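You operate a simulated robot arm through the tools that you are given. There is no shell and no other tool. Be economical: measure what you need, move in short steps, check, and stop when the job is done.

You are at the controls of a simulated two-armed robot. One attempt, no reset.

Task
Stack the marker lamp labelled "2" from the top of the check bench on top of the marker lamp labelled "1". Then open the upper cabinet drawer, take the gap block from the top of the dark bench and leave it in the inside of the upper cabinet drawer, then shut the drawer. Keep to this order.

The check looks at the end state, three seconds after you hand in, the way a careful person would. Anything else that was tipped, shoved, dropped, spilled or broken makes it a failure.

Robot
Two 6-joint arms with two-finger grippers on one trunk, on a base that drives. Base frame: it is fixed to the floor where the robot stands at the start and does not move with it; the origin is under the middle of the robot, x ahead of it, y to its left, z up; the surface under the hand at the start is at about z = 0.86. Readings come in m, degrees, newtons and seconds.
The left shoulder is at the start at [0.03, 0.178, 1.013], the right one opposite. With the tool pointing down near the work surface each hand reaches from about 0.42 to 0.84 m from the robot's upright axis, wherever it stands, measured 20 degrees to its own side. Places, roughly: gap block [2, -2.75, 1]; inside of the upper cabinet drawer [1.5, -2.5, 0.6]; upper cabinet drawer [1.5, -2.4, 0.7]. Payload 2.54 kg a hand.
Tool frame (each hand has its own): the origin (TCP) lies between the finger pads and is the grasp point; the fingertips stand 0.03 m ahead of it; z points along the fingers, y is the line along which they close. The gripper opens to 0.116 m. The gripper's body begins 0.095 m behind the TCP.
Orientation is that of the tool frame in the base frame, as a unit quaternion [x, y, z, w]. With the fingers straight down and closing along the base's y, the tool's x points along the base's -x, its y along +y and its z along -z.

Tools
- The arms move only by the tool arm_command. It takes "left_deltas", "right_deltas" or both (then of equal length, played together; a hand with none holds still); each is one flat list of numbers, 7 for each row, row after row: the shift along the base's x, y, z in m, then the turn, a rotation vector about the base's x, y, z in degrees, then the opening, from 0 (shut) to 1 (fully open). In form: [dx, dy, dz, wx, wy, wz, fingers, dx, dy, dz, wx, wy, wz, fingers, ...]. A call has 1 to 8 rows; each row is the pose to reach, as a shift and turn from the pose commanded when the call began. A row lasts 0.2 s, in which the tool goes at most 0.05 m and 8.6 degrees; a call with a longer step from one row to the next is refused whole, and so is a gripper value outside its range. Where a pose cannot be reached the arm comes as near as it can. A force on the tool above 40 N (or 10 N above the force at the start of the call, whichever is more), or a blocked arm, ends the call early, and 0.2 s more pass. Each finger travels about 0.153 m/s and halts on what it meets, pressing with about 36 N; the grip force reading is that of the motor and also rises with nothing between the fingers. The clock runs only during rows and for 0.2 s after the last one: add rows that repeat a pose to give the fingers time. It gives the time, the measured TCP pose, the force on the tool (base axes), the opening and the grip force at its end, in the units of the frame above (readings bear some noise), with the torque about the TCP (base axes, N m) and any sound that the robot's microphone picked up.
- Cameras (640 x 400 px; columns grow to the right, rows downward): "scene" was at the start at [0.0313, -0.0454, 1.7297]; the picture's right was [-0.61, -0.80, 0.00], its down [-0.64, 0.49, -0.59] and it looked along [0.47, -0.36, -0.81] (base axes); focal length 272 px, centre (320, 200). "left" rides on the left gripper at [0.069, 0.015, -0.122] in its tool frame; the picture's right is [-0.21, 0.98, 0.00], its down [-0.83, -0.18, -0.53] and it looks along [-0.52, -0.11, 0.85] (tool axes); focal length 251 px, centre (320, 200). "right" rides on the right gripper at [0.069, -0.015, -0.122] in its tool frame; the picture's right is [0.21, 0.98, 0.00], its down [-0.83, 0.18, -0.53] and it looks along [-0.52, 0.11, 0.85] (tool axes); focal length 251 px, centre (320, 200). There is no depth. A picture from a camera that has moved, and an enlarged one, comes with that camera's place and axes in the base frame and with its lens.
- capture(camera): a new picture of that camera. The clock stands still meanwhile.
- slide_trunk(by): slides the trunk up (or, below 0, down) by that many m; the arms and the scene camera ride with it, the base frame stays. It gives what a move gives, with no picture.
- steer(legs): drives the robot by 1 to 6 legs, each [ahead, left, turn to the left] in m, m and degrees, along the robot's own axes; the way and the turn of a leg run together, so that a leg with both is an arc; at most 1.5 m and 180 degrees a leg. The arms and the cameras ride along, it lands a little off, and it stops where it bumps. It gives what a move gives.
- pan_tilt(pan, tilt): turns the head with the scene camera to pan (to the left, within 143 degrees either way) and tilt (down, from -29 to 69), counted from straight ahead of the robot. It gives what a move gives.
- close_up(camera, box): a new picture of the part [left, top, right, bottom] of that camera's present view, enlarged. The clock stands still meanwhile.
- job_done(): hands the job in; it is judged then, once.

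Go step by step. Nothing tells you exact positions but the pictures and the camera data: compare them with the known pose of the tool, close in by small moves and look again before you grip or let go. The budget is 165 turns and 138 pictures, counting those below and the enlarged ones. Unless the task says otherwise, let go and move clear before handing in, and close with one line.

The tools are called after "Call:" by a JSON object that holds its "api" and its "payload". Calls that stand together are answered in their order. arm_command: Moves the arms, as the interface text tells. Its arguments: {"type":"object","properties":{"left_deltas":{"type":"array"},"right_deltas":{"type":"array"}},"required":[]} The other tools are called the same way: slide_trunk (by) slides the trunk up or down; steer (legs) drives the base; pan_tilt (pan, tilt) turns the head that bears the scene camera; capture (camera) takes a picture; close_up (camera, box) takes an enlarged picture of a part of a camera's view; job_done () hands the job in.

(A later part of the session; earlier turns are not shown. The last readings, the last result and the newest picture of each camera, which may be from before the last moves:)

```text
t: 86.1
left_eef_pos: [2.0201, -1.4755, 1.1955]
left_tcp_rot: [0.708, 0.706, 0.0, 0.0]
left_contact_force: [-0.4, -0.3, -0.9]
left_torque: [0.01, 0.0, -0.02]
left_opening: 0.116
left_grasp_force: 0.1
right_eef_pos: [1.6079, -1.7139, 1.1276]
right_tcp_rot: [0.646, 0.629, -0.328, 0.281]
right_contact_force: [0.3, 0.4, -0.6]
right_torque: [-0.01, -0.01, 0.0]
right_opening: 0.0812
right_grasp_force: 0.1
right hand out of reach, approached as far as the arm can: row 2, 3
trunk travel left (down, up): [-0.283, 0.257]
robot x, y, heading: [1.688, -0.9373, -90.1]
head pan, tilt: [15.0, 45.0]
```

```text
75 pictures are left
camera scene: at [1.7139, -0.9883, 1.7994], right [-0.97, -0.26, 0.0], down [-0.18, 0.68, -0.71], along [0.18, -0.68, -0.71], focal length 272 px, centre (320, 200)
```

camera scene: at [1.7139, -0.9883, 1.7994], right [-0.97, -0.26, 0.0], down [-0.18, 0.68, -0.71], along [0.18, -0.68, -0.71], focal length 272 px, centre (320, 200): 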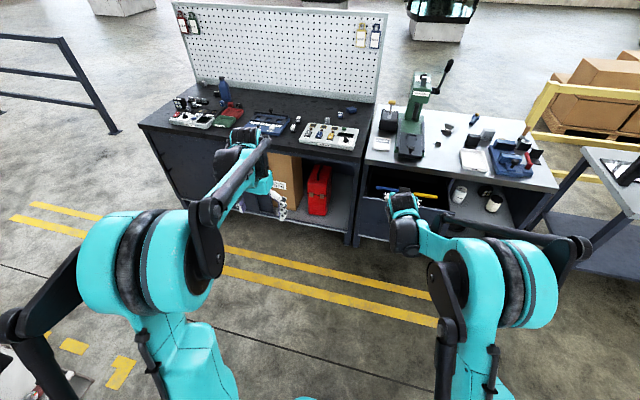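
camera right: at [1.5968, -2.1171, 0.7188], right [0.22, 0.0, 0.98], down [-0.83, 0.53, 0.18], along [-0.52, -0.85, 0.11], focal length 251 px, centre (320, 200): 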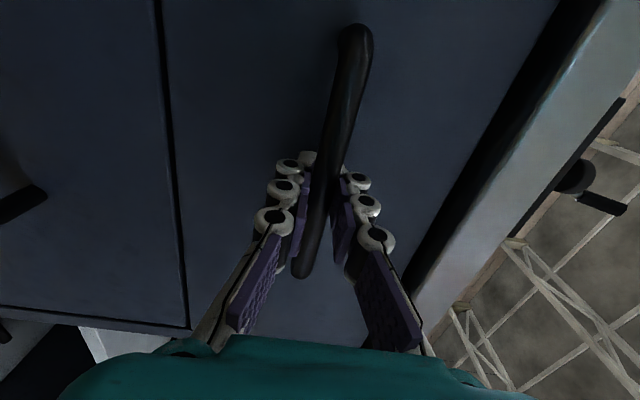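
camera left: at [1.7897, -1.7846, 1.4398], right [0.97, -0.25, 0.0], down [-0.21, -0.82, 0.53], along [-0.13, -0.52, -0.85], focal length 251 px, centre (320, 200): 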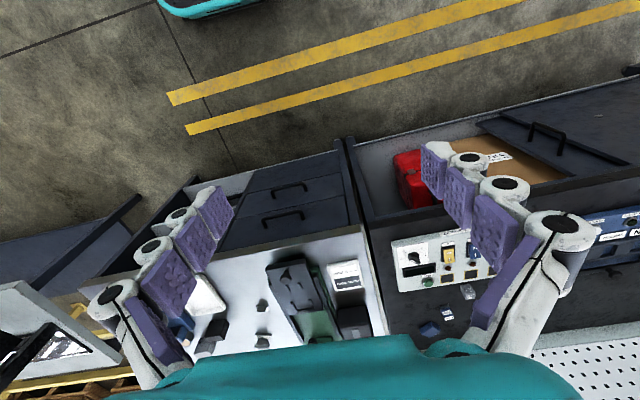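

The orientation is nearly there, with a small fix needed. I'll correct it and then drive diagonally to line the right arm up with the gap block.

Call:
{"api": "arm_command", "payload": {"right_deltas": [0, 0, 0, 6.0, -3.0, 2.7, 0.7]}}

Call:
{"api": "steer", "payload": {"legs": [[0.3, 0.54, 0]]}}

Call:
{"api": "pan_tilt", "payload": {"pan": 0, "tilt": 45}}

Call:
{"api": "capture", "payload": {"camera": "scene"}}

Call:
{"api": "capture", "payload": {"camera": "right"}}

```text
t: 86.5
left_eef_pos: [2.0195, -1.4756, 1.1961]
left_tcp_rot: [0.708, 0.707, 0.0, 0.0]
left_contact_force: [0.0, 0.1, -0.1]
left_torque: [0.01, 0.01, -0.01]
left_opening: 0.116
left_grasp_force: 0.0
right_eef_pos: [1.612, -1.7137, 1.1253]
right_tcp_rot: [0.651, 0.64, -0.304, 0.273]
right_contact_force: [0.0, 0.3, -0.5]
right_torque: [0.02, 0.02, -0.01]
right_opening: 0.0811
right_grasp_force: 0.0
right hand out of reach, approached as far as the arm can: row 1
trunk travel left (down, up): [-0.283, 0.257]
robot x, y, heading: [1.6905, -0.94, -89.9]
head pan, tilt: [15.0, 45.0]
```

```text
t: 90.0
left_eef_pos: [2.5575, -1.7735, 1.1949]
left_tcp_rot: [0.706, 0.708, 0.001, 0.0]
left_contact_force: [-0.7, 0.6, 0.3]
left_torque: [0.0, 0.0, 0.03]
left_opening: 0.1162
left_grasp_force: 0.0
right_eef_pos: [2.15, -2.0115, 1.1253]
right_tcp_rot: [0.65, 0.64, -0.304, 0.274]
right_contact_force: [0.6, -0.4, 0.9]
right_torque: [0.01, 0.03, -0.02]
right_opening: 0.0809
right_grasp_force: 0.0
trunk travel left (down, up): [-0.283, 0.257]
robot x, y, heading: [2.2257, -1.237, -90.0]
head pan, tilt: [15.0, 45.0]
```

```text
t: 90.7
left_eef_pos: [2.5568, -1.7722, 1.1953]
left_tcp_rot: [0.707, 0.707, 0.0, 0.0]
left_contact_force: [-0.4, -0.3, 1.4]
left_torque: [0.01, -0.01, -0.01]
left_opening: 0.1158
left_grasp_force: 0.1
right_eef_pos: [2.1498, -2.0122, 1.1252]
right_tcp_rot: [0.65, 0.64, -0.305, 0.275]
right_contact_force: [1.0, -0.5, 0.4]
right_torque: [-0.01, -0.02, 0.0]
right_opening: 0.0815
right_grasp_force: 0.1
trunk travel left (down, up): [-0.283, 0.257]
robot x, y, heading: [2.2257, -1.2354, -89.8]
head pan, tilt: [0.0, 45.0]
```

```text
74 pictures are left
camera scene: at [2.2276, -1.2893, 1.7994], right [-1.0, 0.0, 0.0], down [0.0, 0.71, -0.71], along [0.0, -0.71, -0.71], focal length 272 px, centre (320, 200)
```

scene: 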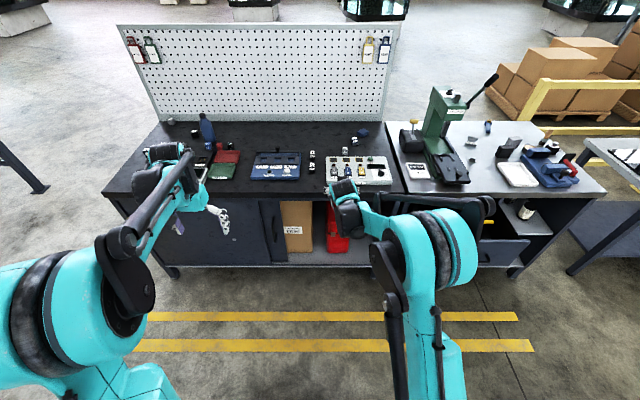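

```text
73 pictures are left
camera right: at [2.1386, -1.8727, 1.155], right [0.97, 0.11, -0.19], down [0.21, -0.16, 0.97], along [0.08, -0.98, -0.18], focal length 251 px, centre (320, 200)
```

right: 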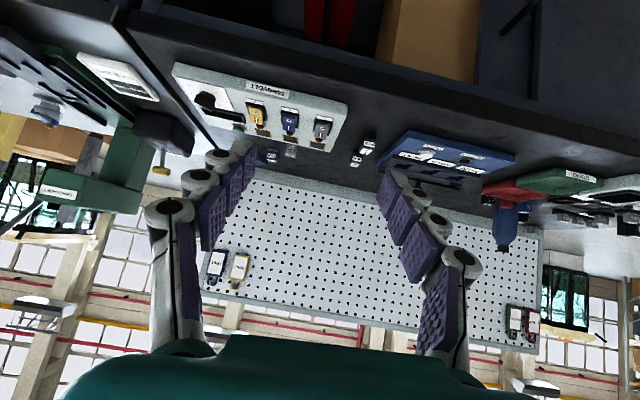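

Call:
{"api": "close_up", "payload": {"camera": "scene", "box": [295, 115, 405, 190]}}

Call:
{"api": "close_up", "payload": {"camera": "right", "box": [150, 40, 400, 200]}}

```text
5.33 times, centred on (350, 152) of scene
camera zoom: at [2.2276, -1.2893, 1.7994], right [-1.0, 0.0, 0.0], down [0.0, 0.71, -0.71], along [0.0, -0.71, -0.71], focal length 1450 px, centre (160, 453)
```

zoom: 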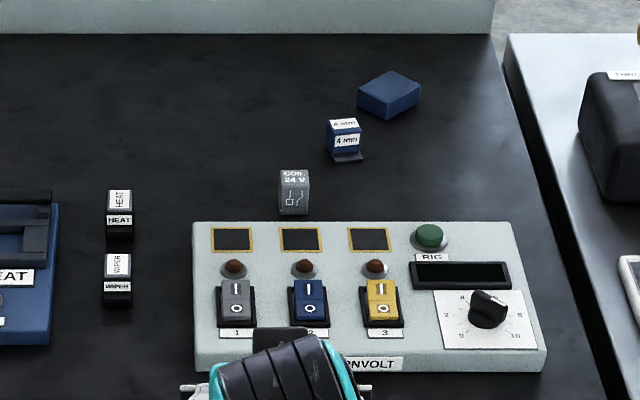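

```text
2.50 times, centred on (275, 120) of right
camera zoom: at [2.1386, -1.8727, 1.155], right [0.97, 0.11, -0.19], down [0.21, -0.16, 0.97], along [0.08, -0.98, -0.18], focal length 629 px, centre (432, 400)
```

zoom: 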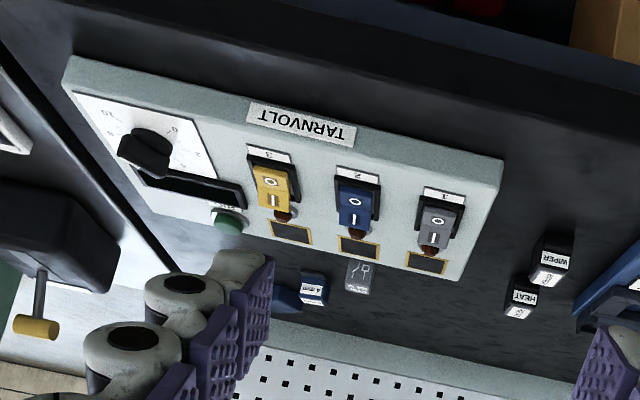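

Call:
{"api": "close_up", "payload": {"camera": "scene", "box": [160, 110, 260, 190]}}

Call:
{"api": "close_up", "payload": {"camera": "scene", "box": [335, 122, 385, 152]}}

```text
5.00 times, centred on (210, 150) of scene
camera zoom: at [2.2276, -1.2893, 1.7994], right [-1.0, 0.0, 0.0], down [0.0, 0.71, -0.71], along [0.0, -0.71, -0.71], focal length 1360 px, centre (870, 450)
```

zoom: 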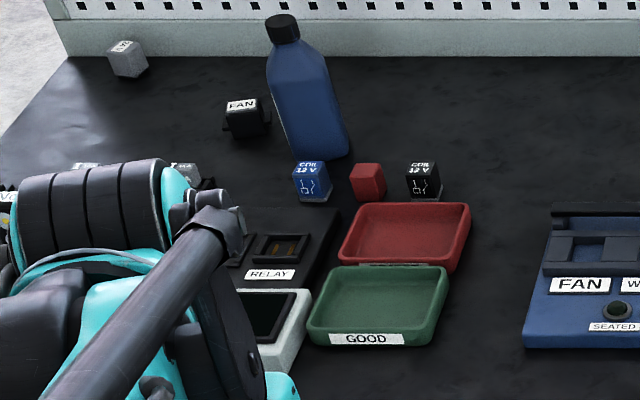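

```text
12.80 times, centred on (360, 137) of scene
camera zoom: at [2.2276, -1.2893, 1.7994], right [-1.0, 0.0, 0.0], down [0.0, 0.71, -0.71], along [0.0, -0.71, -0.71], focal length 3481 px, centre (-192, 1006)
```

zoom: 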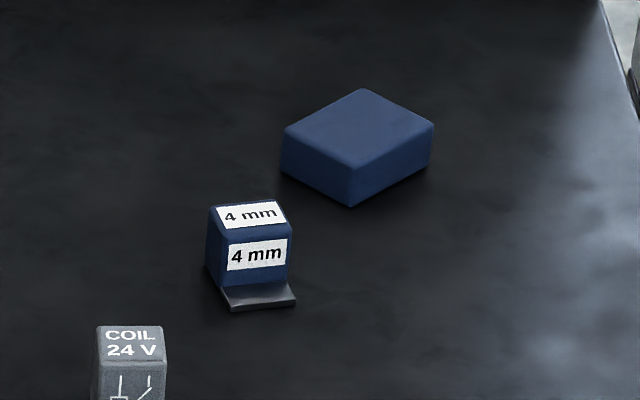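

The "4 mm" block with its 4 mm foot plate is clearly the gap block. It sits at about (2.014, -2.73) and is yawed roughly 9°. I'll drive forward to y≈-1.85.

Call:
{"api": "steer", "payload": {"legs": [[0.6, 0, 0]]}}

Call:
{"api": "capture", "payload": {"camera": "scene"}}

Call:
{"api": "capture", "payload": {"camera": "right"}}

```text
t: 94.1
left_eef_pos: [2.5532, -2.367, 1.196]
left_tcp_rot: [0.708, 0.706, 0.0, -0.001]
left_contact_force: [0.4, 0.7, 0.0]
left_torque: [0.0, -0.02, 0.02]
left_opening: 0.116
left_grasp_force: 0.0
right_eef_pos: [2.1464, -2.6035, 1.126]
right_tcp_rot: [0.653, 0.638, -0.304, 0.273]
right_contact_force: [-0.6, 0.7, 0.5]
right_torque: [-0.01, -0.02, 0.02]
right_opening: 0.0811
right_grasp_force: 0.1
trunk travel left (down, up): [-0.283, 0.257]
robot x, y, heading: [2.2197, -1.8304, -90.1]
head pan, tilt: [0.0, 45.0]
```

```text
68 pictures are left
camera scene: at [2.2269, -1.8821, 1.7994], right [-1.0, 0.0, 0.0], down [0.0, 0.71, -0.71], along [0.0, -0.71, -0.71], focal length 272 px, centre (320, 200)
```

scene: 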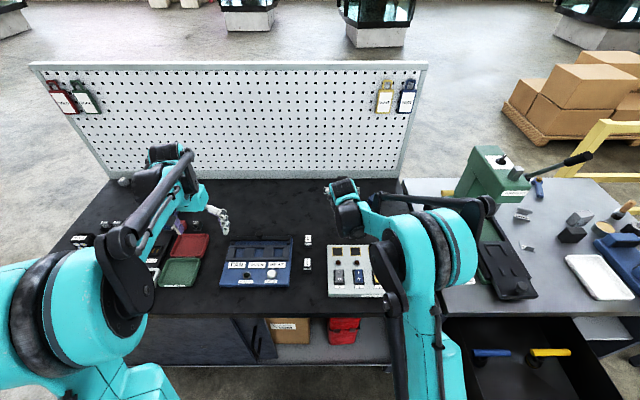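

```text
67 pictures are left
camera right: at [2.1352, -2.4648, 1.1547], right [0.98, 0.11, -0.19], down [0.21, -0.16, 0.97], along [0.07, -0.98, -0.18], focal length 251 px, centre (320, 200)
```

right: 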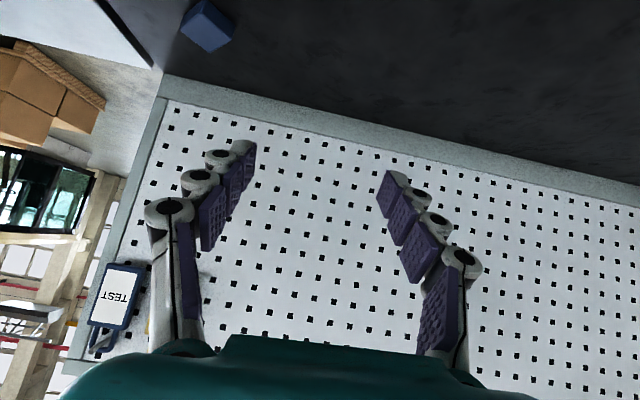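

I can see right into the open drawer from here. Now I'll set the hand to 30° pitch and 9° yaw and approach the block's x.

Call:
{"api": "arm_command", "payload": {"right_deltas": [-0.03, -0.01, -0.01, 6.1, -0.2, 3.57, 0.6, -0.06, -0.02, -0.03, 12.2, -0.5, 7.13, 0.6, -0.09, -0.03, -0.04, 18.3, -0.7, 10.7, 0.6, -0.12, -0.03, -0.06, 18.3, -0.7, 10.7, 0.6, -0.132, -0.03, -0.06, 18.3, -0.7, 10.7, 0.6]}}

Call:
{"api": "capture", "payload": {"camera": "right"}}

Call:
{"api": "close_up", "payload": {"camera": "scene", "box": [280, 150, 440, 300]}}

```text
t: 95.3
left_eef_pos: [2.5546, -2.3663, 1.1962]
left_tcp_rot: [0.708, 0.706, 0.0, 0.0]
left_contact_force: [0.9, 0.6, -0.7]
left_torque: [-0.02, 0.0, 0.01]
left_opening: 0.116
left_grasp_force: 0.1
right_eef_pos: [2.105, -2.6249, 1.064]
right_tcp_rot: [0.641, 0.708, -0.265, 0.128]
right_contact_force: [0.4, -0.6, -1.0]
right_torque: [-0.01, 0.04, -0.02]
right_opening: 0.0696
right_grasp_force: 0.1
right hand out of reach, approached as far as the arm can: row 1, 2, 3, 4, 5
trunk travel left (down, up): [-0.283, 0.257]
robot x, y, heading: [2.2216, -1.8283, -90.2]
head pan, tilt: [0.0, 45.0]
```

```text
66 pictures are left
camera right: at [2.0991, -2.4993, 1.1315], right [0.92, 0.22, -0.32], down [0.38, -0.4, 0.83], along [0.05, -0.89, -0.45], focal length 251 px, centre (320, 200)
```

right: 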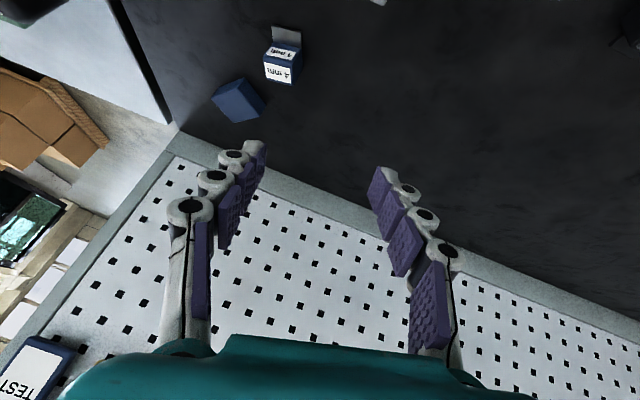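

```text
2.67 times, centred on (360, 225) of scene
camera zoom: at [2.2276, -1.8811, 1.7994], right [-1.0, 0.0, 0.0], down [0.0, 0.71, -0.71], along [0.0, -0.71, -0.71], focal length 725 px, centre (213, 133)
```

zoom: 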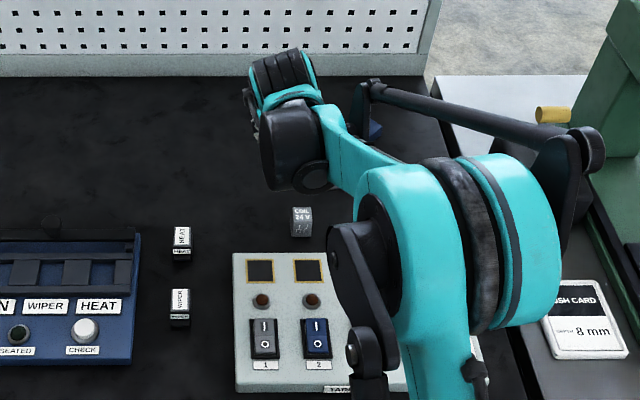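

The arm is contorted against a joint limit here, so I'll unwind it back to tool-down at a comfortable place and re-plan the reach from there.

Call:
{"api": "arm_command", "payload": {"right_deltas": [-0.01, 0.035, 0.017, 6.5, -2.26, -1.1, 0.6, -0.025, 0.07, 0.034, 13.0, -4.5, -2.2, 0.6, -0.04, 0.105, 0.05, 19.4, -6.8, -3.3, 0.6, -0.05, 0.14, 0.07, 25.9, -9.0, -4.4, 0.6, -0.065, 0.175, 0.086, 32.4, -11.3, -5.5, 0.6, -0.065, 0.175, 0.086, 32.4, -11.3, -5.5, 0.6]}}

Call:
{"api": "capture", "payload": {"camera": "scene"}}

```text
t: 96.7
left_eef_pos: [2.5539, -2.3664, 1.1958]
left_tcp_rot: [0.707, 0.707, 0.001, 0.0]
left_contact_force: [-0.3, 0.0, 0.6]
left_torque: [-0.01, 0.03, -0.03]
left_opening: 0.1159
left_grasp_force: 0.1
right_eef_pos: [2.0504, -2.4479, 1.1524]
right_tcp_rot: [0.703, 0.697, -0.113, -0.085]
right_contact_force: [0.3, -0.5, 0.0]
right_torque: [0.03, 0.0, -0.01]
right_opening: 0.0693
right_grasp_force: 0.1
right hand out of reach, approached as far as the arm can: row 1, 2, 3, 4, 5, 6
trunk travel left (down, up): [-0.283, 0.257]
robot x, y, heading: [2.2231, -1.8287, -90.0]
head pan, tilt: [0.0, 45.0]
```

```text
64 pictures are left
camera scene: at [2.2274, -1.882, 1.7993], right [-1.0, 0.0, 0.0], down [0.0, 0.71, -0.71], along [0.0, -0.71, -0.71], focal length 272 px, centre (320, 200)
```

scene: 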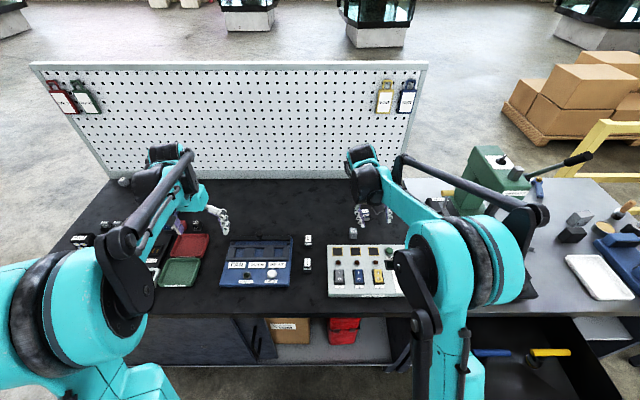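

The right wrist has flipped into an awkward branch, so I'll use the left arm for the block, since its configuration is clean. I'll back off first and tuck the right hand.

Call:
{"api": "steer", "payload": {"legs": [[-0.4, 0, 0]]}}

Call:
{"api": "arm_command", "payload": {"right_deltas": [0, 0.03, 0.03, 0, -5, 0, 0.6, 0, 0.06, 0.05, 0, -10, 0, 0.6, 0, 0.09, 0.07, 1, -15, 0, 0.6, 0, 0.12, 0.07, 2, -16, 0, 0.6, 0, 0.12, 0.07, 2, -16, 0, 0.6]}}

Call:
{"api": "capture", "payload": {"camera": "scene"}}

```text
t: 99.2
left_eef_pos: [2.5556, -1.9638, 1.1965]
left_tcp_rot: [0.707, 0.707, 0.0, -0.001]
left_contact_force: [0.7, -0.2, 0.2]
left_torque: [-0.03, 0.0, 0.01]
left_opening: 0.116
left_grasp_force: 0.0
right_eef_pos: [2.0532, -2.0483, 1.1513]
right_tcp_rot: [0.702, 0.698, -0.114, -0.084]
right_contact_force: [0.5, 0.5, 0.8]
right_torque: [0.0, 0.01, 0.0]
right_opening: 0.0696
right_grasp_force: 0.1
trunk travel left (down, up): [-0.283, 0.257]
robot x, y, heading: [2.2225, -1.4261, -90.3]
head pan, tilt: [0.0, 45.0]
```

```text
t: 100.4
left_eef_pos: [2.5564, -1.9661, 1.1957]
left_tcp_rot: [0.707, 0.707, 0.001, -0.001]
left_contact_force: [0.4, 0.5, 0.2]
left_torque: [0.01, -0.02, 0.0]
left_opening: 0.1161
left_grasp_force: 0.0
right_eef_pos: [2.0406, -1.9297, 1.2212]
right_tcp_rot: [0.701, 0.7, -0.111, -0.085]
right_contact_force: [-0.2, -0.1, 0.2]
right_torque: [0.0, 0.0, -0.01]
right_opening: 0.0696
right_grasp_force: 0.0
right hand out of reach, approached as far as the arm can: row 1, 2, 3, 4, 5
trunk travel left (down, up): [-0.283, 0.257]
robot x, y, heading: [2.225, -1.4299, -90.1]
head pan, tilt: [0.0, 45.0]
```

```text
63 pictures are left
camera scene: at [2.2281, -1.482, 1.7993], right [-1.0, 0.0, 0.0], down [0.0, 0.71, -0.71], along [0.0, -0.71, -0.71], focal length 272 px, centre (320, 200)
```

scene: 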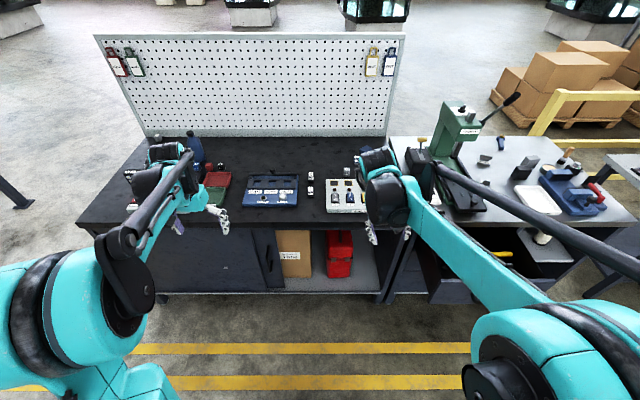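

The left arm is in good shape. I'll pitch it forward 35° with 9° yaw here in free space while extending it.

Call:
{"api": "arm_command", "payload": {"left_deltas": [0, -0.03, 0, -6.98, -0.55, 1.74, 0.8, 0, -0.06, 0, -13.96, -1.1, 3.48, 0.8, 0, -0.09, 0, -20.9, -1.6, 5.2, 0.8, 0, -0.12, 0, -27.9, -2.2, 7.0, 0.8, 0, -0.15, 0, -34.9, -2.7, 8.7, 0.8, 0, -0.15, 0, -34.9, -2.7, 8.7, 0.8]}}

```text
t: 101.8
left_eef_pos: [2.5564, -2.1139, 1.1985]
left_tcp_rot: [0.62, 0.725, -0.196, 0.228]
left_contact_force: [0.2, -0.2, -0.2]
left_torque: [-0.03, -0.04, 0.02]
left_opening: 0.0927
left_grasp_force: 0.0
right_eef_pos: [2.0404, -1.9298, 1.2222]
right_tcp_rot: [0.7, 0.7, -0.113, -0.084]
right_contact_force: [0.1, 0.7, 0.3]
right_torque: [-0.02, -0.03, 0.0]
right_opening: 0.0698
right_grasp_force: 0.2
trunk travel left (down, up): [-0.283, 0.257]
robot x, y, heading: [2.2241, -1.43, -90.3]
head pan, tilt: [0.0, 45.0]
```

That worked. Now I'll drive to about (1.98, -1.83).

Call:
{"api": "steer", "payload": {"legs": [[0, -0.24, 0], [0.4, 0, 0]]}}

Call:
{"api": "capture", "payload": {"camera": "scene"}}

Call:
{"api": "capture", "payload": {"camera": "left"}}

```text
t: 105.7
left_eef_pos: [2.3263, -2.5205, 1.1954]
left_tcp_rot: [0.619, 0.725, -0.195, 0.229]
left_contact_force: [0.3, 0.0, 0.3]
left_torque: [-0.01, 0.0, -0.02]
left_opening: 0.0929
left_grasp_force: 0.0
right_eef_pos: [1.8076, -2.3343, 1.2235]
right_tcp_rot: [0.7, 0.7, -0.113, -0.084]
right_contact_force: [0.3, -1.1, 0.0]
right_torque: [0.03, 0.0, -0.02]
right_opening: 0.0697
right_grasp_force: 0.1
trunk travel left (down, up): [-0.283, 0.257]
robot x, y, heading: [1.9977, -1.8341, -90.3]
head pan, tilt: [0.0, 45.0]
```

```text
62 pictures are left
camera scene: at [1.9965, -1.8872, 1.7994], right [-1.0, 0.0, 0.0], down [0.0, 0.71, -0.71], along [0.0, -0.71, -0.71], focal length 272 px, centre (320, 200)
```

scene: 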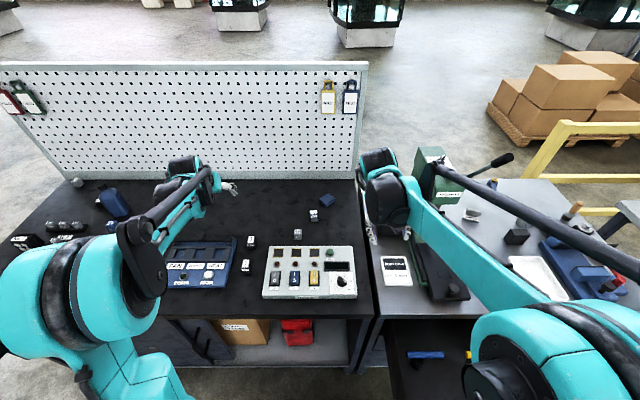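

```text
61 pictures are left
camera left: at [2.3216, -2.3941, 1.2567], right [0.99, -0.02, 0.12], down [-0.12, -0.4, 0.91], along [0.03, -0.92, -0.4], focal length 251 px, centre (320, 200)
```

left: 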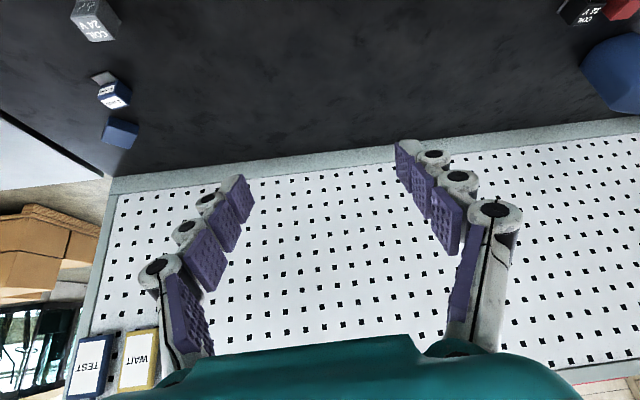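

Call:
{"api": "close_up", "payload": {"camera": "scene", "box": [280, 185, 350, 245]}}

Call:
{"api": "close_up", "payload": {"camera": "left", "box": [60, 50, 180, 160]}}

```text
6.67 times, centred on (315, 215) of scene
camera zoom: at [1.9965, -1.8872, 1.7994], right [-1.0, 0.0, 0.0], down [0.0, 0.71, -0.71], along [0.0, -0.71, -0.71], focal length 1813 px, centre (353, 100)
```

zoom: 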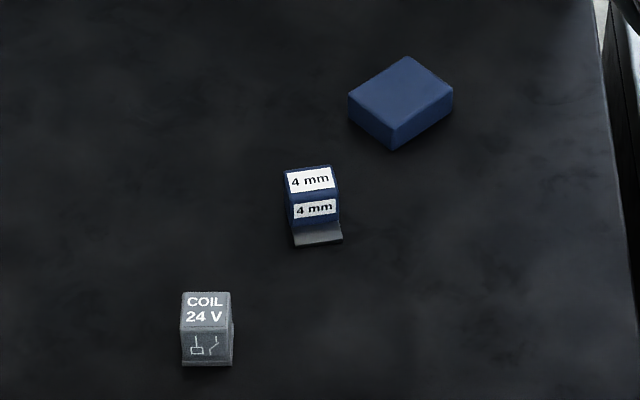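

```text
3.64 times, centred on (120, 105) of left
camera zoom: at [2.3216, -2.3941, 1.2567], right [0.99, -0.02, 0.12], down [-0.12, -0.4, 0.91], along [0.03, -0.92, -0.4], focal length 914 px, centre (1047, 546)
```

zoom: 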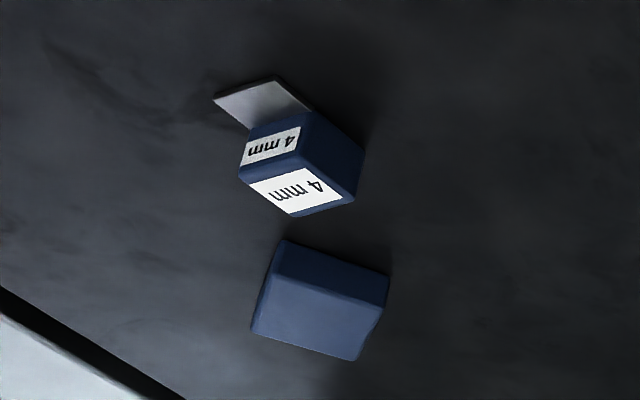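

The gap block's top centre triangulates to (2.025, -2.697, 0.915), with a body about 33 × 25 mm over a bench at z≈0.88. I'll move the left hand above and in front of it.

Call:
{"api": "arm_command", "payload": {"left_deltas": [-0.04, -0.013, -0.015, 0, 0, 0, 0.8, -0.08, -0.027, -0.03, 0, 0, 0, 0.8, -0.12, -0.04, -0.045, 0, 0, 0, 0.8, -0.16, -0.053, -0.06, 0, 0, 0, 0.8, -0.2, -0.067, -0.075, 0, 0, 0, 0.8, -0.24, -0.08, -0.09, 0, 0, 0, 0.8, -0.28, -0.093, -0.1, 0, 0, 0, 0.8, -0.301, -0.12, -0.13, 0, 0, 0, 0.8]}}

Call:
{"api": "capture", "payload": {"camera": "left"}}

Call:
{"api": "capture", "payload": {"camera": "scene"}}

```text
t: 107.5
left_eef_pos: [2.0229, -2.6393, 1.064]
left_tcp_rot: [0.62, 0.725, -0.194, 0.228]
left_contact_force: [0.5, -0.1, -0.3]
left_torque: [0.03, -0.03, 0.01]
left_opening: 0.0928
left_grasp_force: 0.2
right_eef_pos: [1.81, -2.3384, 1.2203]
right_tcp_rot: [0.7, 0.7, -0.112, -0.084]
right_contact_force: [-0.5, -0.8, -0.1]
right_torque: [0.04, 0.02, -0.02]
right_opening: 0.0698
right_grasp_force: 0.0
trunk travel left (down, up): [-0.283, 0.257]
robot x, y, heading: [1.9941, -1.8356, -90.0]
head pan, tilt: [0.0, 45.0]
```

```text
58 pictures are left
camera left: at [2.0184, -2.5128, 1.125], right [0.99, -0.02, 0.12], down [-0.12, -0.4, 0.91], along [0.03, -0.92, -0.4], focal length 251 px, centre (320, 200)
```

left: 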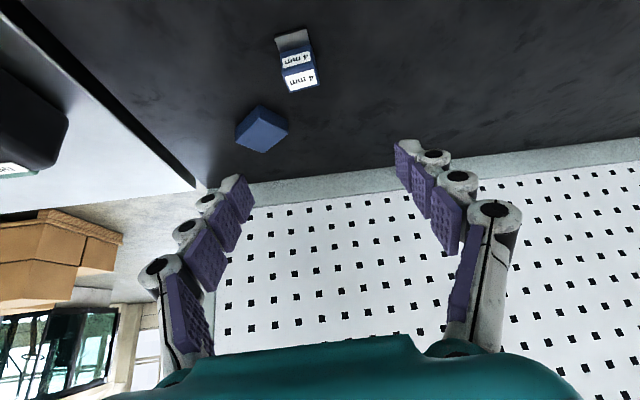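

```text
57 pictures are left
camera scene: at [1.9961, -1.8899, 1.7992], right [-1.0, 0.0, 0.0], down [0.0, 0.71, -0.71], along [0.0, -0.71, -0.71], focal length 272 px, centre (320, 200)
```

scene: 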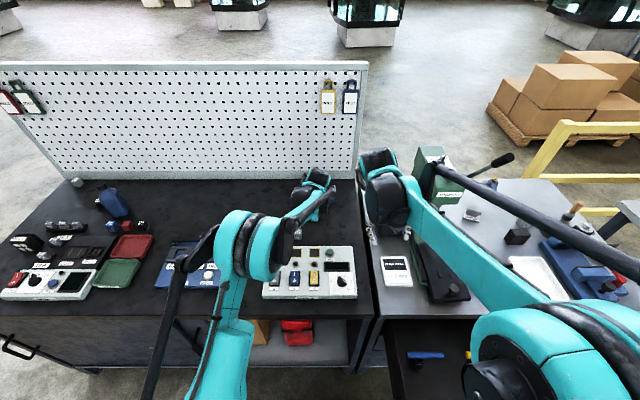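

The hand reaches comfortably and both views agree on the block's position. I'll descend along the approach line to just short of it.

Call:
{"api": "arm_command", "payload": {"left_deltas": [-0.002, -0.003, -0.045, 0, 0, 0, 0.65, -0.005, -0.008, -0.09, 0, 0, 0, 0.65, -0.005, -0.012, -0.105, 0, 0, 0, 0.65]}}

Call:
{"api": "capture", "payload": {"camera": "left"}}

```text
t: 108.3
left_eef_pos: [2.019, -2.6528, 0.9615]
left_tcp_rot: [0.619, 0.726, -0.194, 0.229]
left_contact_force: [-0.4, -1.0, 0.4]
left_torque: [-0.04, 0.01, 0.02]
left_opening: 0.0752
left_grasp_force: 0.0
right_eef_pos: [1.809, -2.3357, 1.2227]
right_tcp_rot: [0.7, 0.7, -0.113, -0.084]
right_contact_force: [0.3, -0.1, 0.1]
right_torque: [-0.02, -0.01, 0.03]
right_opening: 0.0695
right_grasp_force: 0.1
trunk travel left (down, up): [-0.283, 0.257]
robot x, y, heading: [1.9918, -1.8338, -90.1]
head pan, tilt: [0.0, 45.0]
```

```text
56 pictures are left
camera left: at [2.0155, -2.5252, 1.022], right [0.99, -0.02, 0.12], down [-0.12, -0.4, 0.91], along [0.03, -0.92, -0.39], focal length 251 px, centre (320, 200)
```

left: 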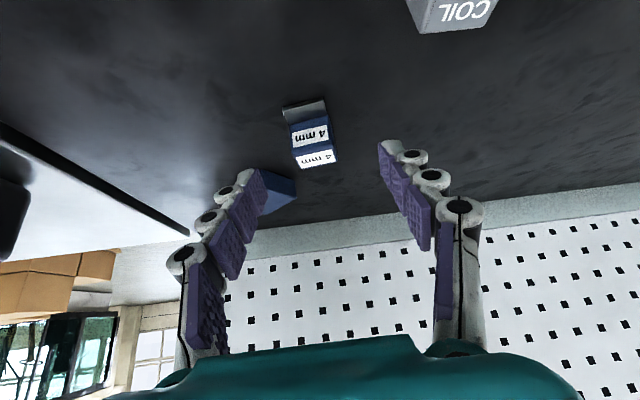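

Alignment is good. I'll make the final approach and close.

Call:
{"api": "arm_command", "payload": {"left_deltas": [0.001, -0.015, -0.022, 0, 0, 0, 0.65, 0.002, -0.029, -0.0435, 0, 0, 0, 0.65, 0.002, -0.029, -0.0435, 0, 0, 0, 0.5, 0.002, -0.029, -0.0435, 0, 0, 0, 0.3, 0.002, -0.029, -0.0435, 0, 0, 0, 0.15, 0.002, -0.029, -0.0435, 0, 0, 0, 0.1, 0.002, -0.029, -0.0435, 0, 0, 0, 0.1]}}

Call:
{"api": "capture", "payload": {"camera": "left"}}

```text
t: 109.9
left_eef_pos: [2.021, -2.6801, 0.9194]
left_tcp_rot: [0.619, 0.725, -0.195, 0.229]
left_contact_force: [-0.7, -0.5, 2.8]
left_torque: [-0.08, -0.03, -0.03]
left_opening: 0.0332
left_grasp_force: 36.0
right_eef_pos: [1.8088, -2.3348, 1.2225]
right_tcp_rot: [0.7, 0.7, -0.112, -0.084]
right_contact_force: [-0.5, 0.8, -0.1]
right_torque: [-0.01, -0.03, 0.01]
right_opening: 0.0695
right_grasp_force: 0.0
trunk travel left (down, up): [-0.283, 0.257]
robot x, y, heading: [1.9928, -1.833, -90.0]
head pan, tilt: [0.0, 45.0]
```

```text
55 pictures are left
camera left: at [2.0181, -2.5533, 0.9796], right [0.99, -0.02, 0.12], down [-0.12, -0.4, 0.91], along [0.03, -0.92, -0.39], focal length 251 px, centre (320, 200)
```

left: 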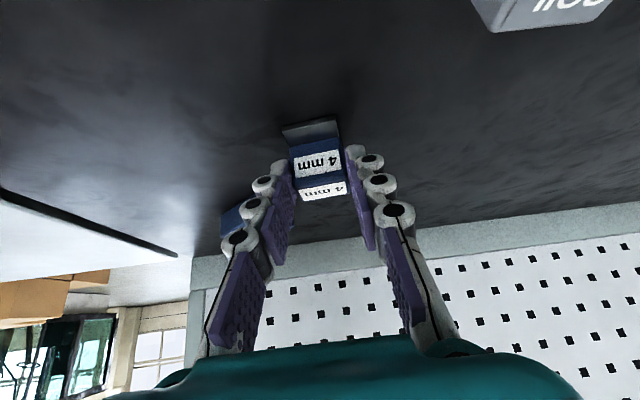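

Gripped at 33 mm. I'll lift back along the approach and check the hold.

Call:
{"api": "arm_command", "payload": {"left_deltas": [0, 0.005, 0.02, 0, 0, 0, 0.1, 0, 0.02, 0.06, 0, 0, 0, 0.1, 0, 0.04, 0.1, 0, 0, 0, 0.1, 0, 0.06, 0.14, 0, 0, 0, 0.1, 0, 0.08, 0.18, 0, 0, 0, 0.1, 0, 0.11, 0.21, 0, 0, 0, 0.1, 0, 0.15, 0.23, 0, 0, 0, 0.1]}}

Call:
{"api": "capture", "payload": {"camera": "left"}}

Call:
{"api": "capture", "payload": {"camera": "scene"}}

```text
t: 111.5
left_eef_pos: [2.0203, -2.5304, 1.1488]
left_tcp_rot: [0.62, 0.725, -0.196, 0.228]
left_contact_force: [0.4, 0.8, -0.7]
left_torque: [-0.01, 0.07, 0.02]
left_opening: 0.0332
left_grasp_force: 36.1
right_eef_pos: [1.809, -2.3325, 1.2232]
right_tcp_rot: [0.7, 0.7, -0.114, -0.083]
right_contact_force: [-0.5, 0.1, 1.2]
right_torque: [-0.05, 0.05, 0.01]
right_opening: 0.0696
right_grasp_force: 0.0
trunk travel left (down, up): [-0.283, 0.257]
robot x, y, heading: [1.9883, -1.8333, -90.0]
head pan, tilt: [0.0, 45.0]
```

```text
54 pictures are left
camera left: at [2.0162, -2.4032, 1.2096], right [0.99, -0.02, 0.12], down [-0.12, -0.39, 0.91], along [0.03, -0.92, -0.39], focal length 251 px, centre (320, 200)
```

left: 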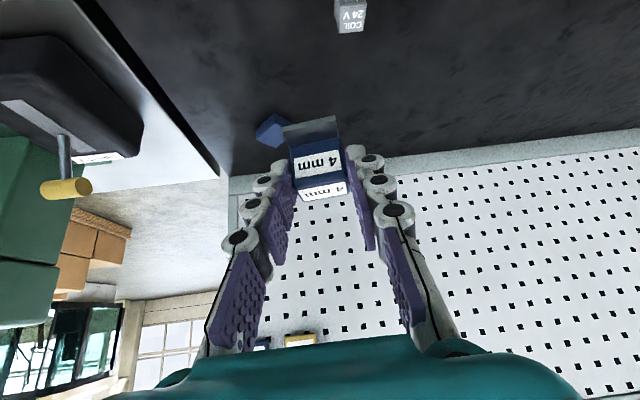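

```text
53 pictures are left
camera scene: at [1.9966, -1.8837, 1.7995], right [-1.0, 0.0, 0.0], down [0.0, 0.71, -0.71], along [0.0, -0.71, -0.71], focal length 272 px, centre (320, 200)
```

scene: 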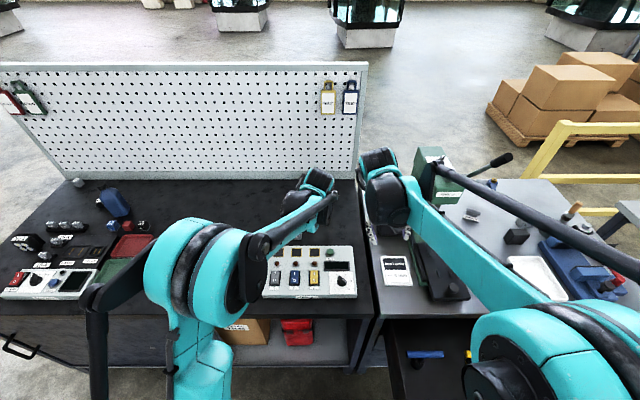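

The block is held securely. I'll back away and move in front of the drawer.

Call:
{"api": "steer", "payload": {"legs": [[-0.45, 0, 0], [0, -0.42, 0]]}}

Call:
{"api": "capture", "payload": {"camera": "scene"}}

```text
t: 116.3
left_eef_pos: [1.601, -2.087, 1.1474]
left_tcp_rot: [0.622, 0.723, -0.195, 0.228]
left_contact_force: [0.3, 0.0, -1.1]
left_torque: [0.01, -0.01, 0.01]
left_opening: 0.0329
left_grasp_force: 36.1
right_eef_pos: [1.3918, -1.8893, 1.2224]
right_tcp_rot: [0.703, 0.697, -0.111, -0.084]
right_contact_force: [-0.3, -0.4, -0.5]
right_torque: [0.0, -0.03, -0.01]
right_opening: 0.0697
right_grasp_force: 0.0
trunk travel left (down, up): [-0.283, 0.257]
robot x, y, heading: [1.5804, -1.3919, -90.6]
head pan, tilt: [0.0, 45.0]
```

```text
52 pictures are left
camera scene: at [1.5816, -1.4416, 1.7994], right [-1.0, 0.01, 0.0], down [0.01, 0.71, -0.71], along [-0.01, -0.71, -0.71], focal length 272 px, centre (320, 200)
```

scene: 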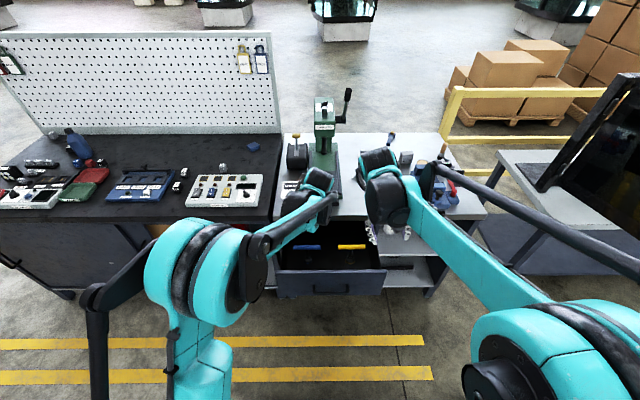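

Call:
{"api": "close_up", "payload": {"camera": "scene", "box": [265, 200, 425, 310]}}

Call:
{"api": "capture", "payload": {"camera": "left"}}

```text
3.64 times, centred on (345, 255) of scene
camera zoom: at [1.5816, -1.4416, 1.7994], right [-1.0, 0.01, 0.0], down [0.01, 0.71, -0.71], along [-0.01, -0.71, -0.71], focal length 989 px, centre (229, 0)
```

zoom: 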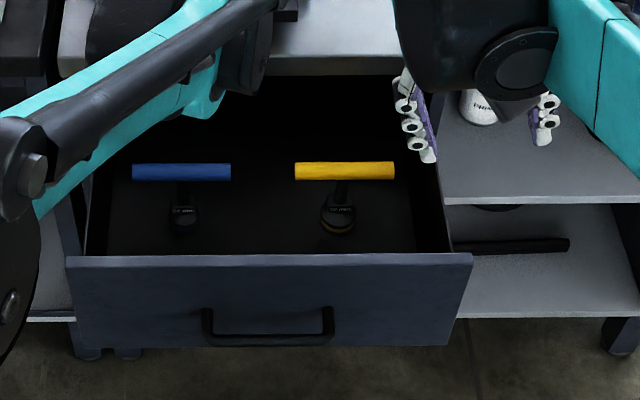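

```text
50 pictures are left
camera left: at [1.5981, -1.9607, 1.2083], right [0.99, -0.03, 0.12], down [-0.12, -0.39, 0.91], along [0.02, -0.92, -0.39], focal length 251 px, centre (320, 200)
```

left: 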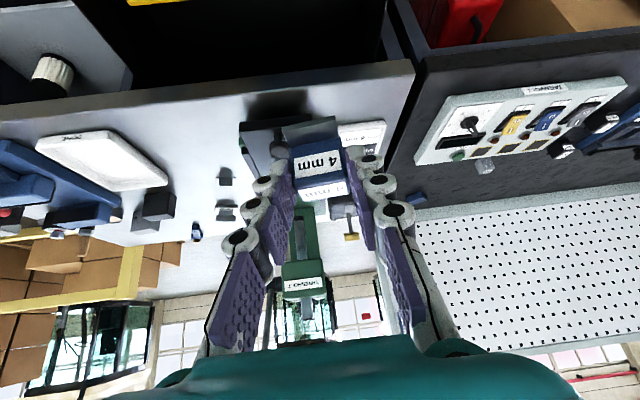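

Two T-handled gauges stand in the drawer at y≈-2.17, with a clear gap between them around x≈1.54. The floor is at z≈0.65 and the rim at z≈0.84. I'll return the left hand to vertical, move the right hand aside, then lower the trunk and close in.

Call:
{"api": "arm_command", "payload": {"left_deltas": [0, 0.01, 0, 6.98, 0.55, -1.74, 0.1, 0, 0.02, 0, 13.96, 1.1, -3.48, 0.1, 0, 0.03, 0, 20.9, 1.6, -5.2, 0.1, 0, 0.04, 0, 27.9, 2.2, -7.0, 0.1, 0, 0.05, 0, 34.9, 2.7, -8.7, 0.1, 0, 0.05, 0, 34.9, 2.7, -8.7, 0.1], "right_deltas": [-0.02, 0.02, 0.01, 0, 0, 0, 0.6, -0.04, 0.04, 0.02, 0, 0, 0, 0.6, -0.06, 0.06, 0.03, 0, 0, 0, 0.6, -0.08, 0.08, 0.04, 0, 0, 0, 0.6, -0.1, 0.1, 0.05, 0, 0, 0, 0.6, -0.1, 0.1, 0.05, 0, 0, 0, 0.6]}}

Call:
{"api": "slide_trunk", "payload": {"by": -0.15}}

Call:
{"api": "capture", "payload": {"camera": "scene"}}

Call:
{"api": "capture", "payload": {"camera": "left"}}

```text
t: 117.7
left_eef_pos: [1.6021, -2.0364, 1.147]
left_tcp_rot: [0.709, 0.705, -0.001, -0.002]
left_contact_force: [0.9, -0.5, -1.4]
left_torque: [0.02, 0.03, -0.01]
left_opening: 0.033
left_grasp_force: 35.9
right_eef_pos: [1.3789, -1.7869, 1.2723]
right_tcp_rot: [0.704, 0.696, -0.112, -0.084]
right_contact_force: [-0.7, 0.2, 0.1]
right_torque: [-0.02, -0.03, -0.02]
right_opening: 0.0693
right_grasp_force: 0.1
right hand out of reach, approached as far as the arm can: row 1, 2, 3, 4, 5, 6
trunk travel left (down, up): [-0.283, 0.257]
robot x, y, heading: [1.5824, -1.3864, -90.4]
head pan, tilt: [0.0, 45.0]
```

```text
t: 119.5
left_eef_pos: [1.6022, -2.0364, 0.9968]
left_tcp_rot: [0.709, 0.705, -0.001, -0.001]
left_contact_force: [-0.6, -1.6, -2.2]
left_torque: [0.02, -0.01, -0.02]
left_opening: 0.033
left_grasp_force: 35.5
right_eef_pos: [1.3768, -1.7858, 1.1224]
right_tcp_rot: [0.704, 0.696, -0.112, -0.084]
right_contact_force: [-0.4, 0.6, 0.1]
right_torque: [0.02, 0.02, -0.01]
right_opening: 0.0695
right_grasp_force: 0.0
trunk travel left (down, up): [-0.133, 0.407]
robot x, y, heading: [1.5804, -1.3876, -90.5]
head pan, tilt: [0.0, 45.0]
```

```text
49 pictures are left
camera scene: at [1.5824, -1.4413, 1.6495], right [-1.0, 0.01, 0.0], down [0.01, 0.71, -0.71], along [-0.01, -0.71, -0.71], focal length 272 px, centre (320, 200)
```

scene: 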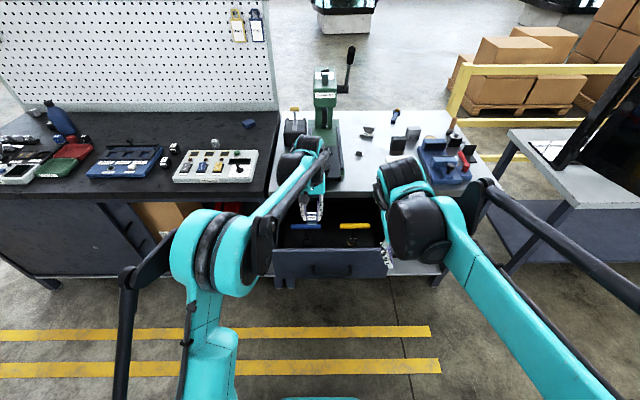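

```text
48 pictures are left
camera left: at [1.619, -1.9683, 1.1191], right [0.98, -0.22, 0.0], down [-0.18, -0.83, 0.53], along [-0.12, -0.52, -0.85], focal length 251 px, centre (320, 200)
```

left: 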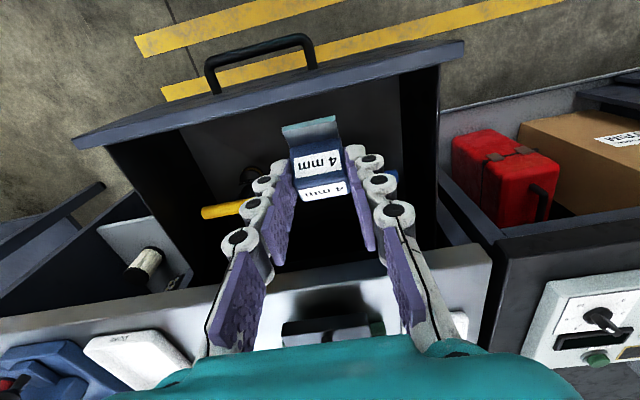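

The view confirms the layout, with the rim at y≈-2.01 and the T-bars at y≈-2.17. I'll drive forward 0.1 m and move the hand to x≈1.54.

Call:
{"api": "steer", "payload": {"legs": [[0.1, 0, 0]]}}

Call:
{"api": "arm_command", "payload": {"left_deltas": [-0.02, 0, 0, 0, 0, 0, 0.1, -0.04, 0, -0.02, 0, 0, 0, 0.1, -0.062, 0, -0.05, 0, 0, 0, 0.1, -0.062, 0, -0.1, 0, 0, 0, 0.1]}}

Call:
{"api": "capture", "payload": {"camera": "left"}}

Call:
{"api": "close_up", "payload": {"camera": "scene", "box": [250, 150, 430, 300]}}

```text
t: 120.6
left_eef_pos: [1.6008, -2.1355, 0.9958]
left_tcp_rot: [0.709, 0.706, 0.0, -0.001]
left_contact_force: [0.3, -0.7, -1.5]
left_torque: [-0.01, 0.0, -0.02]
left_opening: 0.033
left_grasp_force: 35.7
right_eef_pos: [1.3773, -1.8838, 1.1205]
right_tcp_rot: [0.704, 0.696, -0.112, -0.085]
right_contact_force: [0.5, -1.0, 0.8]
right_torque: [0.05, 0.0, -0.06]
right_opening: 0.0695
right_grasp_force: 0.0
trunk travel left (down, up): [-0.133, 0.407]
robot x, y, heading: [1.5805, -1.4867, -90.6]
head pan, tilt: [0.0, 45.0]
```

```text
t: 121.6
left_eef_pos: [1.5381, -2.1336, 0.8942]
left_tcp_rot: [0.709, 0.705, -0.001, -0.003]
left_contact_force: [-0.2, -1.0, -1.6]
left_torque: [0.0, 0.02, -0.02]
left_opening: 0.0326
left_grasp_force: 35.4
right_eef_pos: [1.3764, -1.8824, 1.1205]
right_tcp_rot: [0.704, 0.697, -0.111, -0.085]
right_contact_force: [-0.7, -0.5, -0.4]
right_torque: [0.02, 0.01, 0.0]
right_opening: 0.0696
right_grasp_force: 0.1
trunk travel left (down, up): [-0.133, 0.407]
robot x, y, heading: [1.5791, -1.4838, -90.5]
head pan, tilt: [0.0, 45.0]
```

```text
47 pictures are left
camera left: at [1.5542, -2.0655, 1.0162], right [0.98, -0.22, 0.0], down [-0.18, -0.83, 0.53], along [-0.12, -0.52, -0.85], focal length 251 px, centre (320, 200)
```

left: 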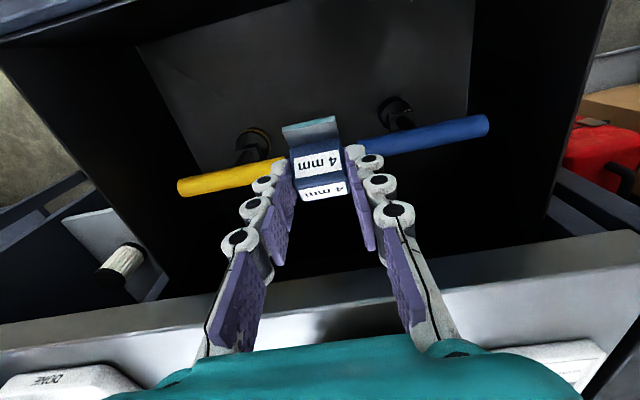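

```text
2.67 times, centred on (340, 225) of scene
camera zoom: at [1.582, -1.5392, 1.6493], right [-1.0, 0.01, 0.0], down [0.01, 0.71, -0.71], along [-0.01, -0.71, -0.71], focal length 725 px, centre (267, 133)
```

zoom: 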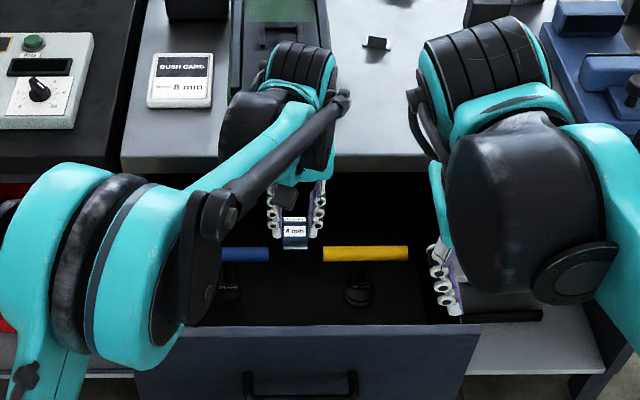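

The hand is centred between the T-bars with clearance. I'll descend partway into the drawer and check.

Call:
{"api": "arm_command", "payload": {"left_deltas": [0.001, 0.004, -0.04, 0, 0, 0, 0.1, 0.001, 0.005, -0.08, 0, 0, 0, 0.1, 0.001, 0.005, -0.12, 0, 0, 0, 0.1, 0.001, 0.005, -0.155, 0, 0, 0, 0.1]}}

Call:
{"api": "capture", "payload": {"camera": "left"}}

Call:
{"api": "close_up", "payload": {"camera": "scene", "box": [270, 180, 410, 290]}}

```text
t: 122.6
left_eef_pos: [1.5388, -2.1273, 0.7415]
left_tcp_rot: [0.709, 0.705, -0.001, -0.001]
left_contact_force: [-0.5, -0.7, -1.4]
left_torque: [0.0, 0.0, 0.03]
left_opening: 0.0329
left_grasp_force: 36.1
right_eef_pos: [1.377, -1.8836, 1.1212]
right_tcp_rot: [0.704, 0.696, -0.112, -0.085]
right_contact_force: [0.3, 0.3, -0.1]
right_torque: [0.0, 0.0, 0.05]
right_opening: 0.0696
right_grasp_force: 0.0
trunk travel left (down, up): [-0.133, 0.407]
robot x, y, heading: [1.5773, -1.486, -90.6]
head pan, tilt: [0.0, 45.0]
```

```text
45 pictures are left
camera left: at [1.5559, -2.059, 0.8628], right [0.98, -0.22, 0.0], down [-0.18, -0.83, 0.53], along [-0.12, -0.52, -0.85], focal length 251 px, centre (320, 200)
```

left: 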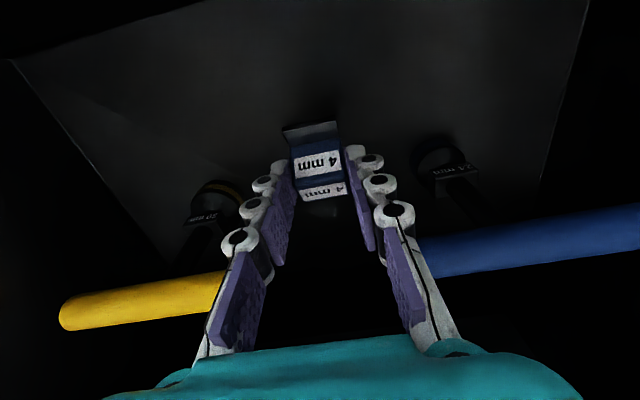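

```text
3.64 times, centred on (340, 235) of scene
camera zoom: at [1.5815, -1.5383, 1.6493], right [-1.0, 0.01, 0.0], down [0.01, 0.71, -0.71], along [-0.01, -0.71, -0.71], focal length 989 px, centre (247, 73)
```

zoom: 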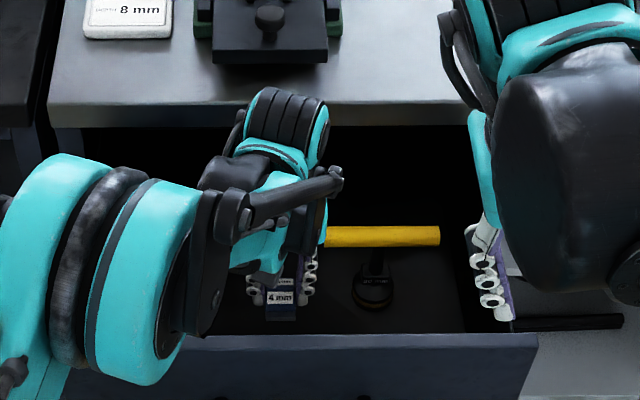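

All clear. I'll lower in smaller steps until it nearly touches the floor.

Call:
{"api": "arm_command", "payload": {"left_deltas": [0, 0, -0.015, 0, 0, 0, 0.1, 0, 0, -0.03, 0, 0, 0, 0.1, 0, 0, -0.036, 0, 0, 0, 0.1]}}

Call:
{"api": "arm_command", "payload": {"left_deltas": [0, 0, -0.003, 0, 0, 0, 0.1, 0, 0, -0.006, 0, 0, 0, 0.1]}}

Call:
{"api": "capture", "payload": {"camera": "left"}}

```text
t: 123.4
left_eef_pos: [1.54, -2.1272, 0.7058]
left_tcp_rot: [0.709, 0.705, -0.001, -0.001]
left_contact_force: [0.0, -0.1, -2.0]
left_torque: [0.02, -0.02, -0.01]
left_opening: 0.0328
left_grasp_force: 35.7
right_eef_pos: [1.3768, -1.883, 1.1216]
right_tcp_rot: [0.704, 0.696, -0.114, -0.084]
right_contact_force: [-0.7, -0.3, 0.6]
right_torque: [0.0, -0.01, -0.03]
right_opening: 0.0695
right_grasp_force: 0.1
trunk travel left (down, up): [-0.133, 0.407]
robot x, y, heading: [1.5762, -1.484, -90.2]
head pan, tilt: [0.0, 45.0]
```

```text
t: 124.0
left_eef_pos: [1.5392, -2.1273, 0.6999]
left_tcp_rot: [0.709, 0.705, -0.001, -0.001]
left_contact_force: [0.1, 0.6, -1.3]
left_torque: [0.01, 0.03, -0.05]
left_opening: 0.0329
left_grasp_force: 36.2
right_eef_pos: [1.3772, -1.8829, 1.1223]
right_tcp_rot: [0.704, 0.696, -0.113, -0.084]
right_contact_force: [-0.6, -0.5, 0.7]
right_torque: [0.0, -0.02, 0.01]
right_opening: 0.0695
right_grasp_force: 0.2
trunk travel left (down, up): [-0.133, 0.407]
robot x, y, heading: [1.5787, -1.4858, -90.2]
head pan, tilt: [0.0, 45.0]
```

```text
43 pictures are left
camera left: at [1.5563, -2.0592, 0.8212], right [0.98, -0.22, 0.0], down [-0.18, -0.83, 0.53], along [-0.12, -0.52, -0.85], focal length 251 px, centre (320, 200)
```

left: 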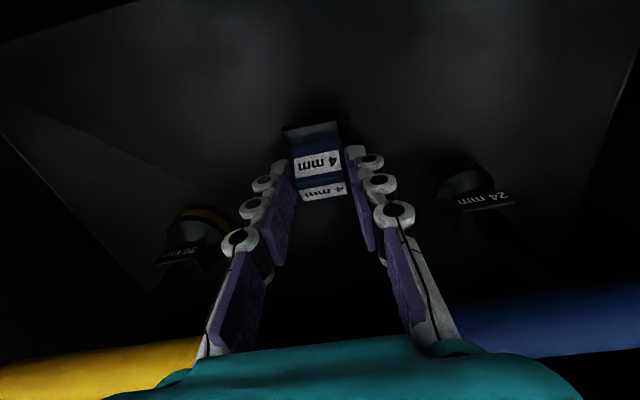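

Call:
{"api": "arm_command", "payload": {"left_deltas": [0, 0, -0.002, 0, 0, 0, 0.1, 0, 0, -0.004, 0, 0, 0, 0.1, 0, 0, -0.006, 0, 0, 0, 0.1]}}

```text
t: 124.8
left_eef_pos: [1.54, -2.1264, 0.6975]
left_tcp_rot: [0.709, 0.705, -0.002, -0.001]
left_contact_force: [-5.3, -0.6, 31.2]
left_torque: [-0.13, 0.16, -0.02]
left_opening: 0.0334
left_grasp_force: 36.0
right_eef_pos: [1.3759, -1.8802, 1.1223]
right_tcp_rot: [0.704, 0.696, -0.114, -0.083]
right_contact_force: [1.2, -0.1, 0.3]
right_torque: [0.03, -0.01, 0.01]
right_opening: 0.0694
right_grasp_force: 0.1
trunk travel left (down, up): [-0.133, 0.407]
robot x, y, heading: [1.5799, -1.4849, -90.3]
head pan, tilt: [0.0, 45.0]
```

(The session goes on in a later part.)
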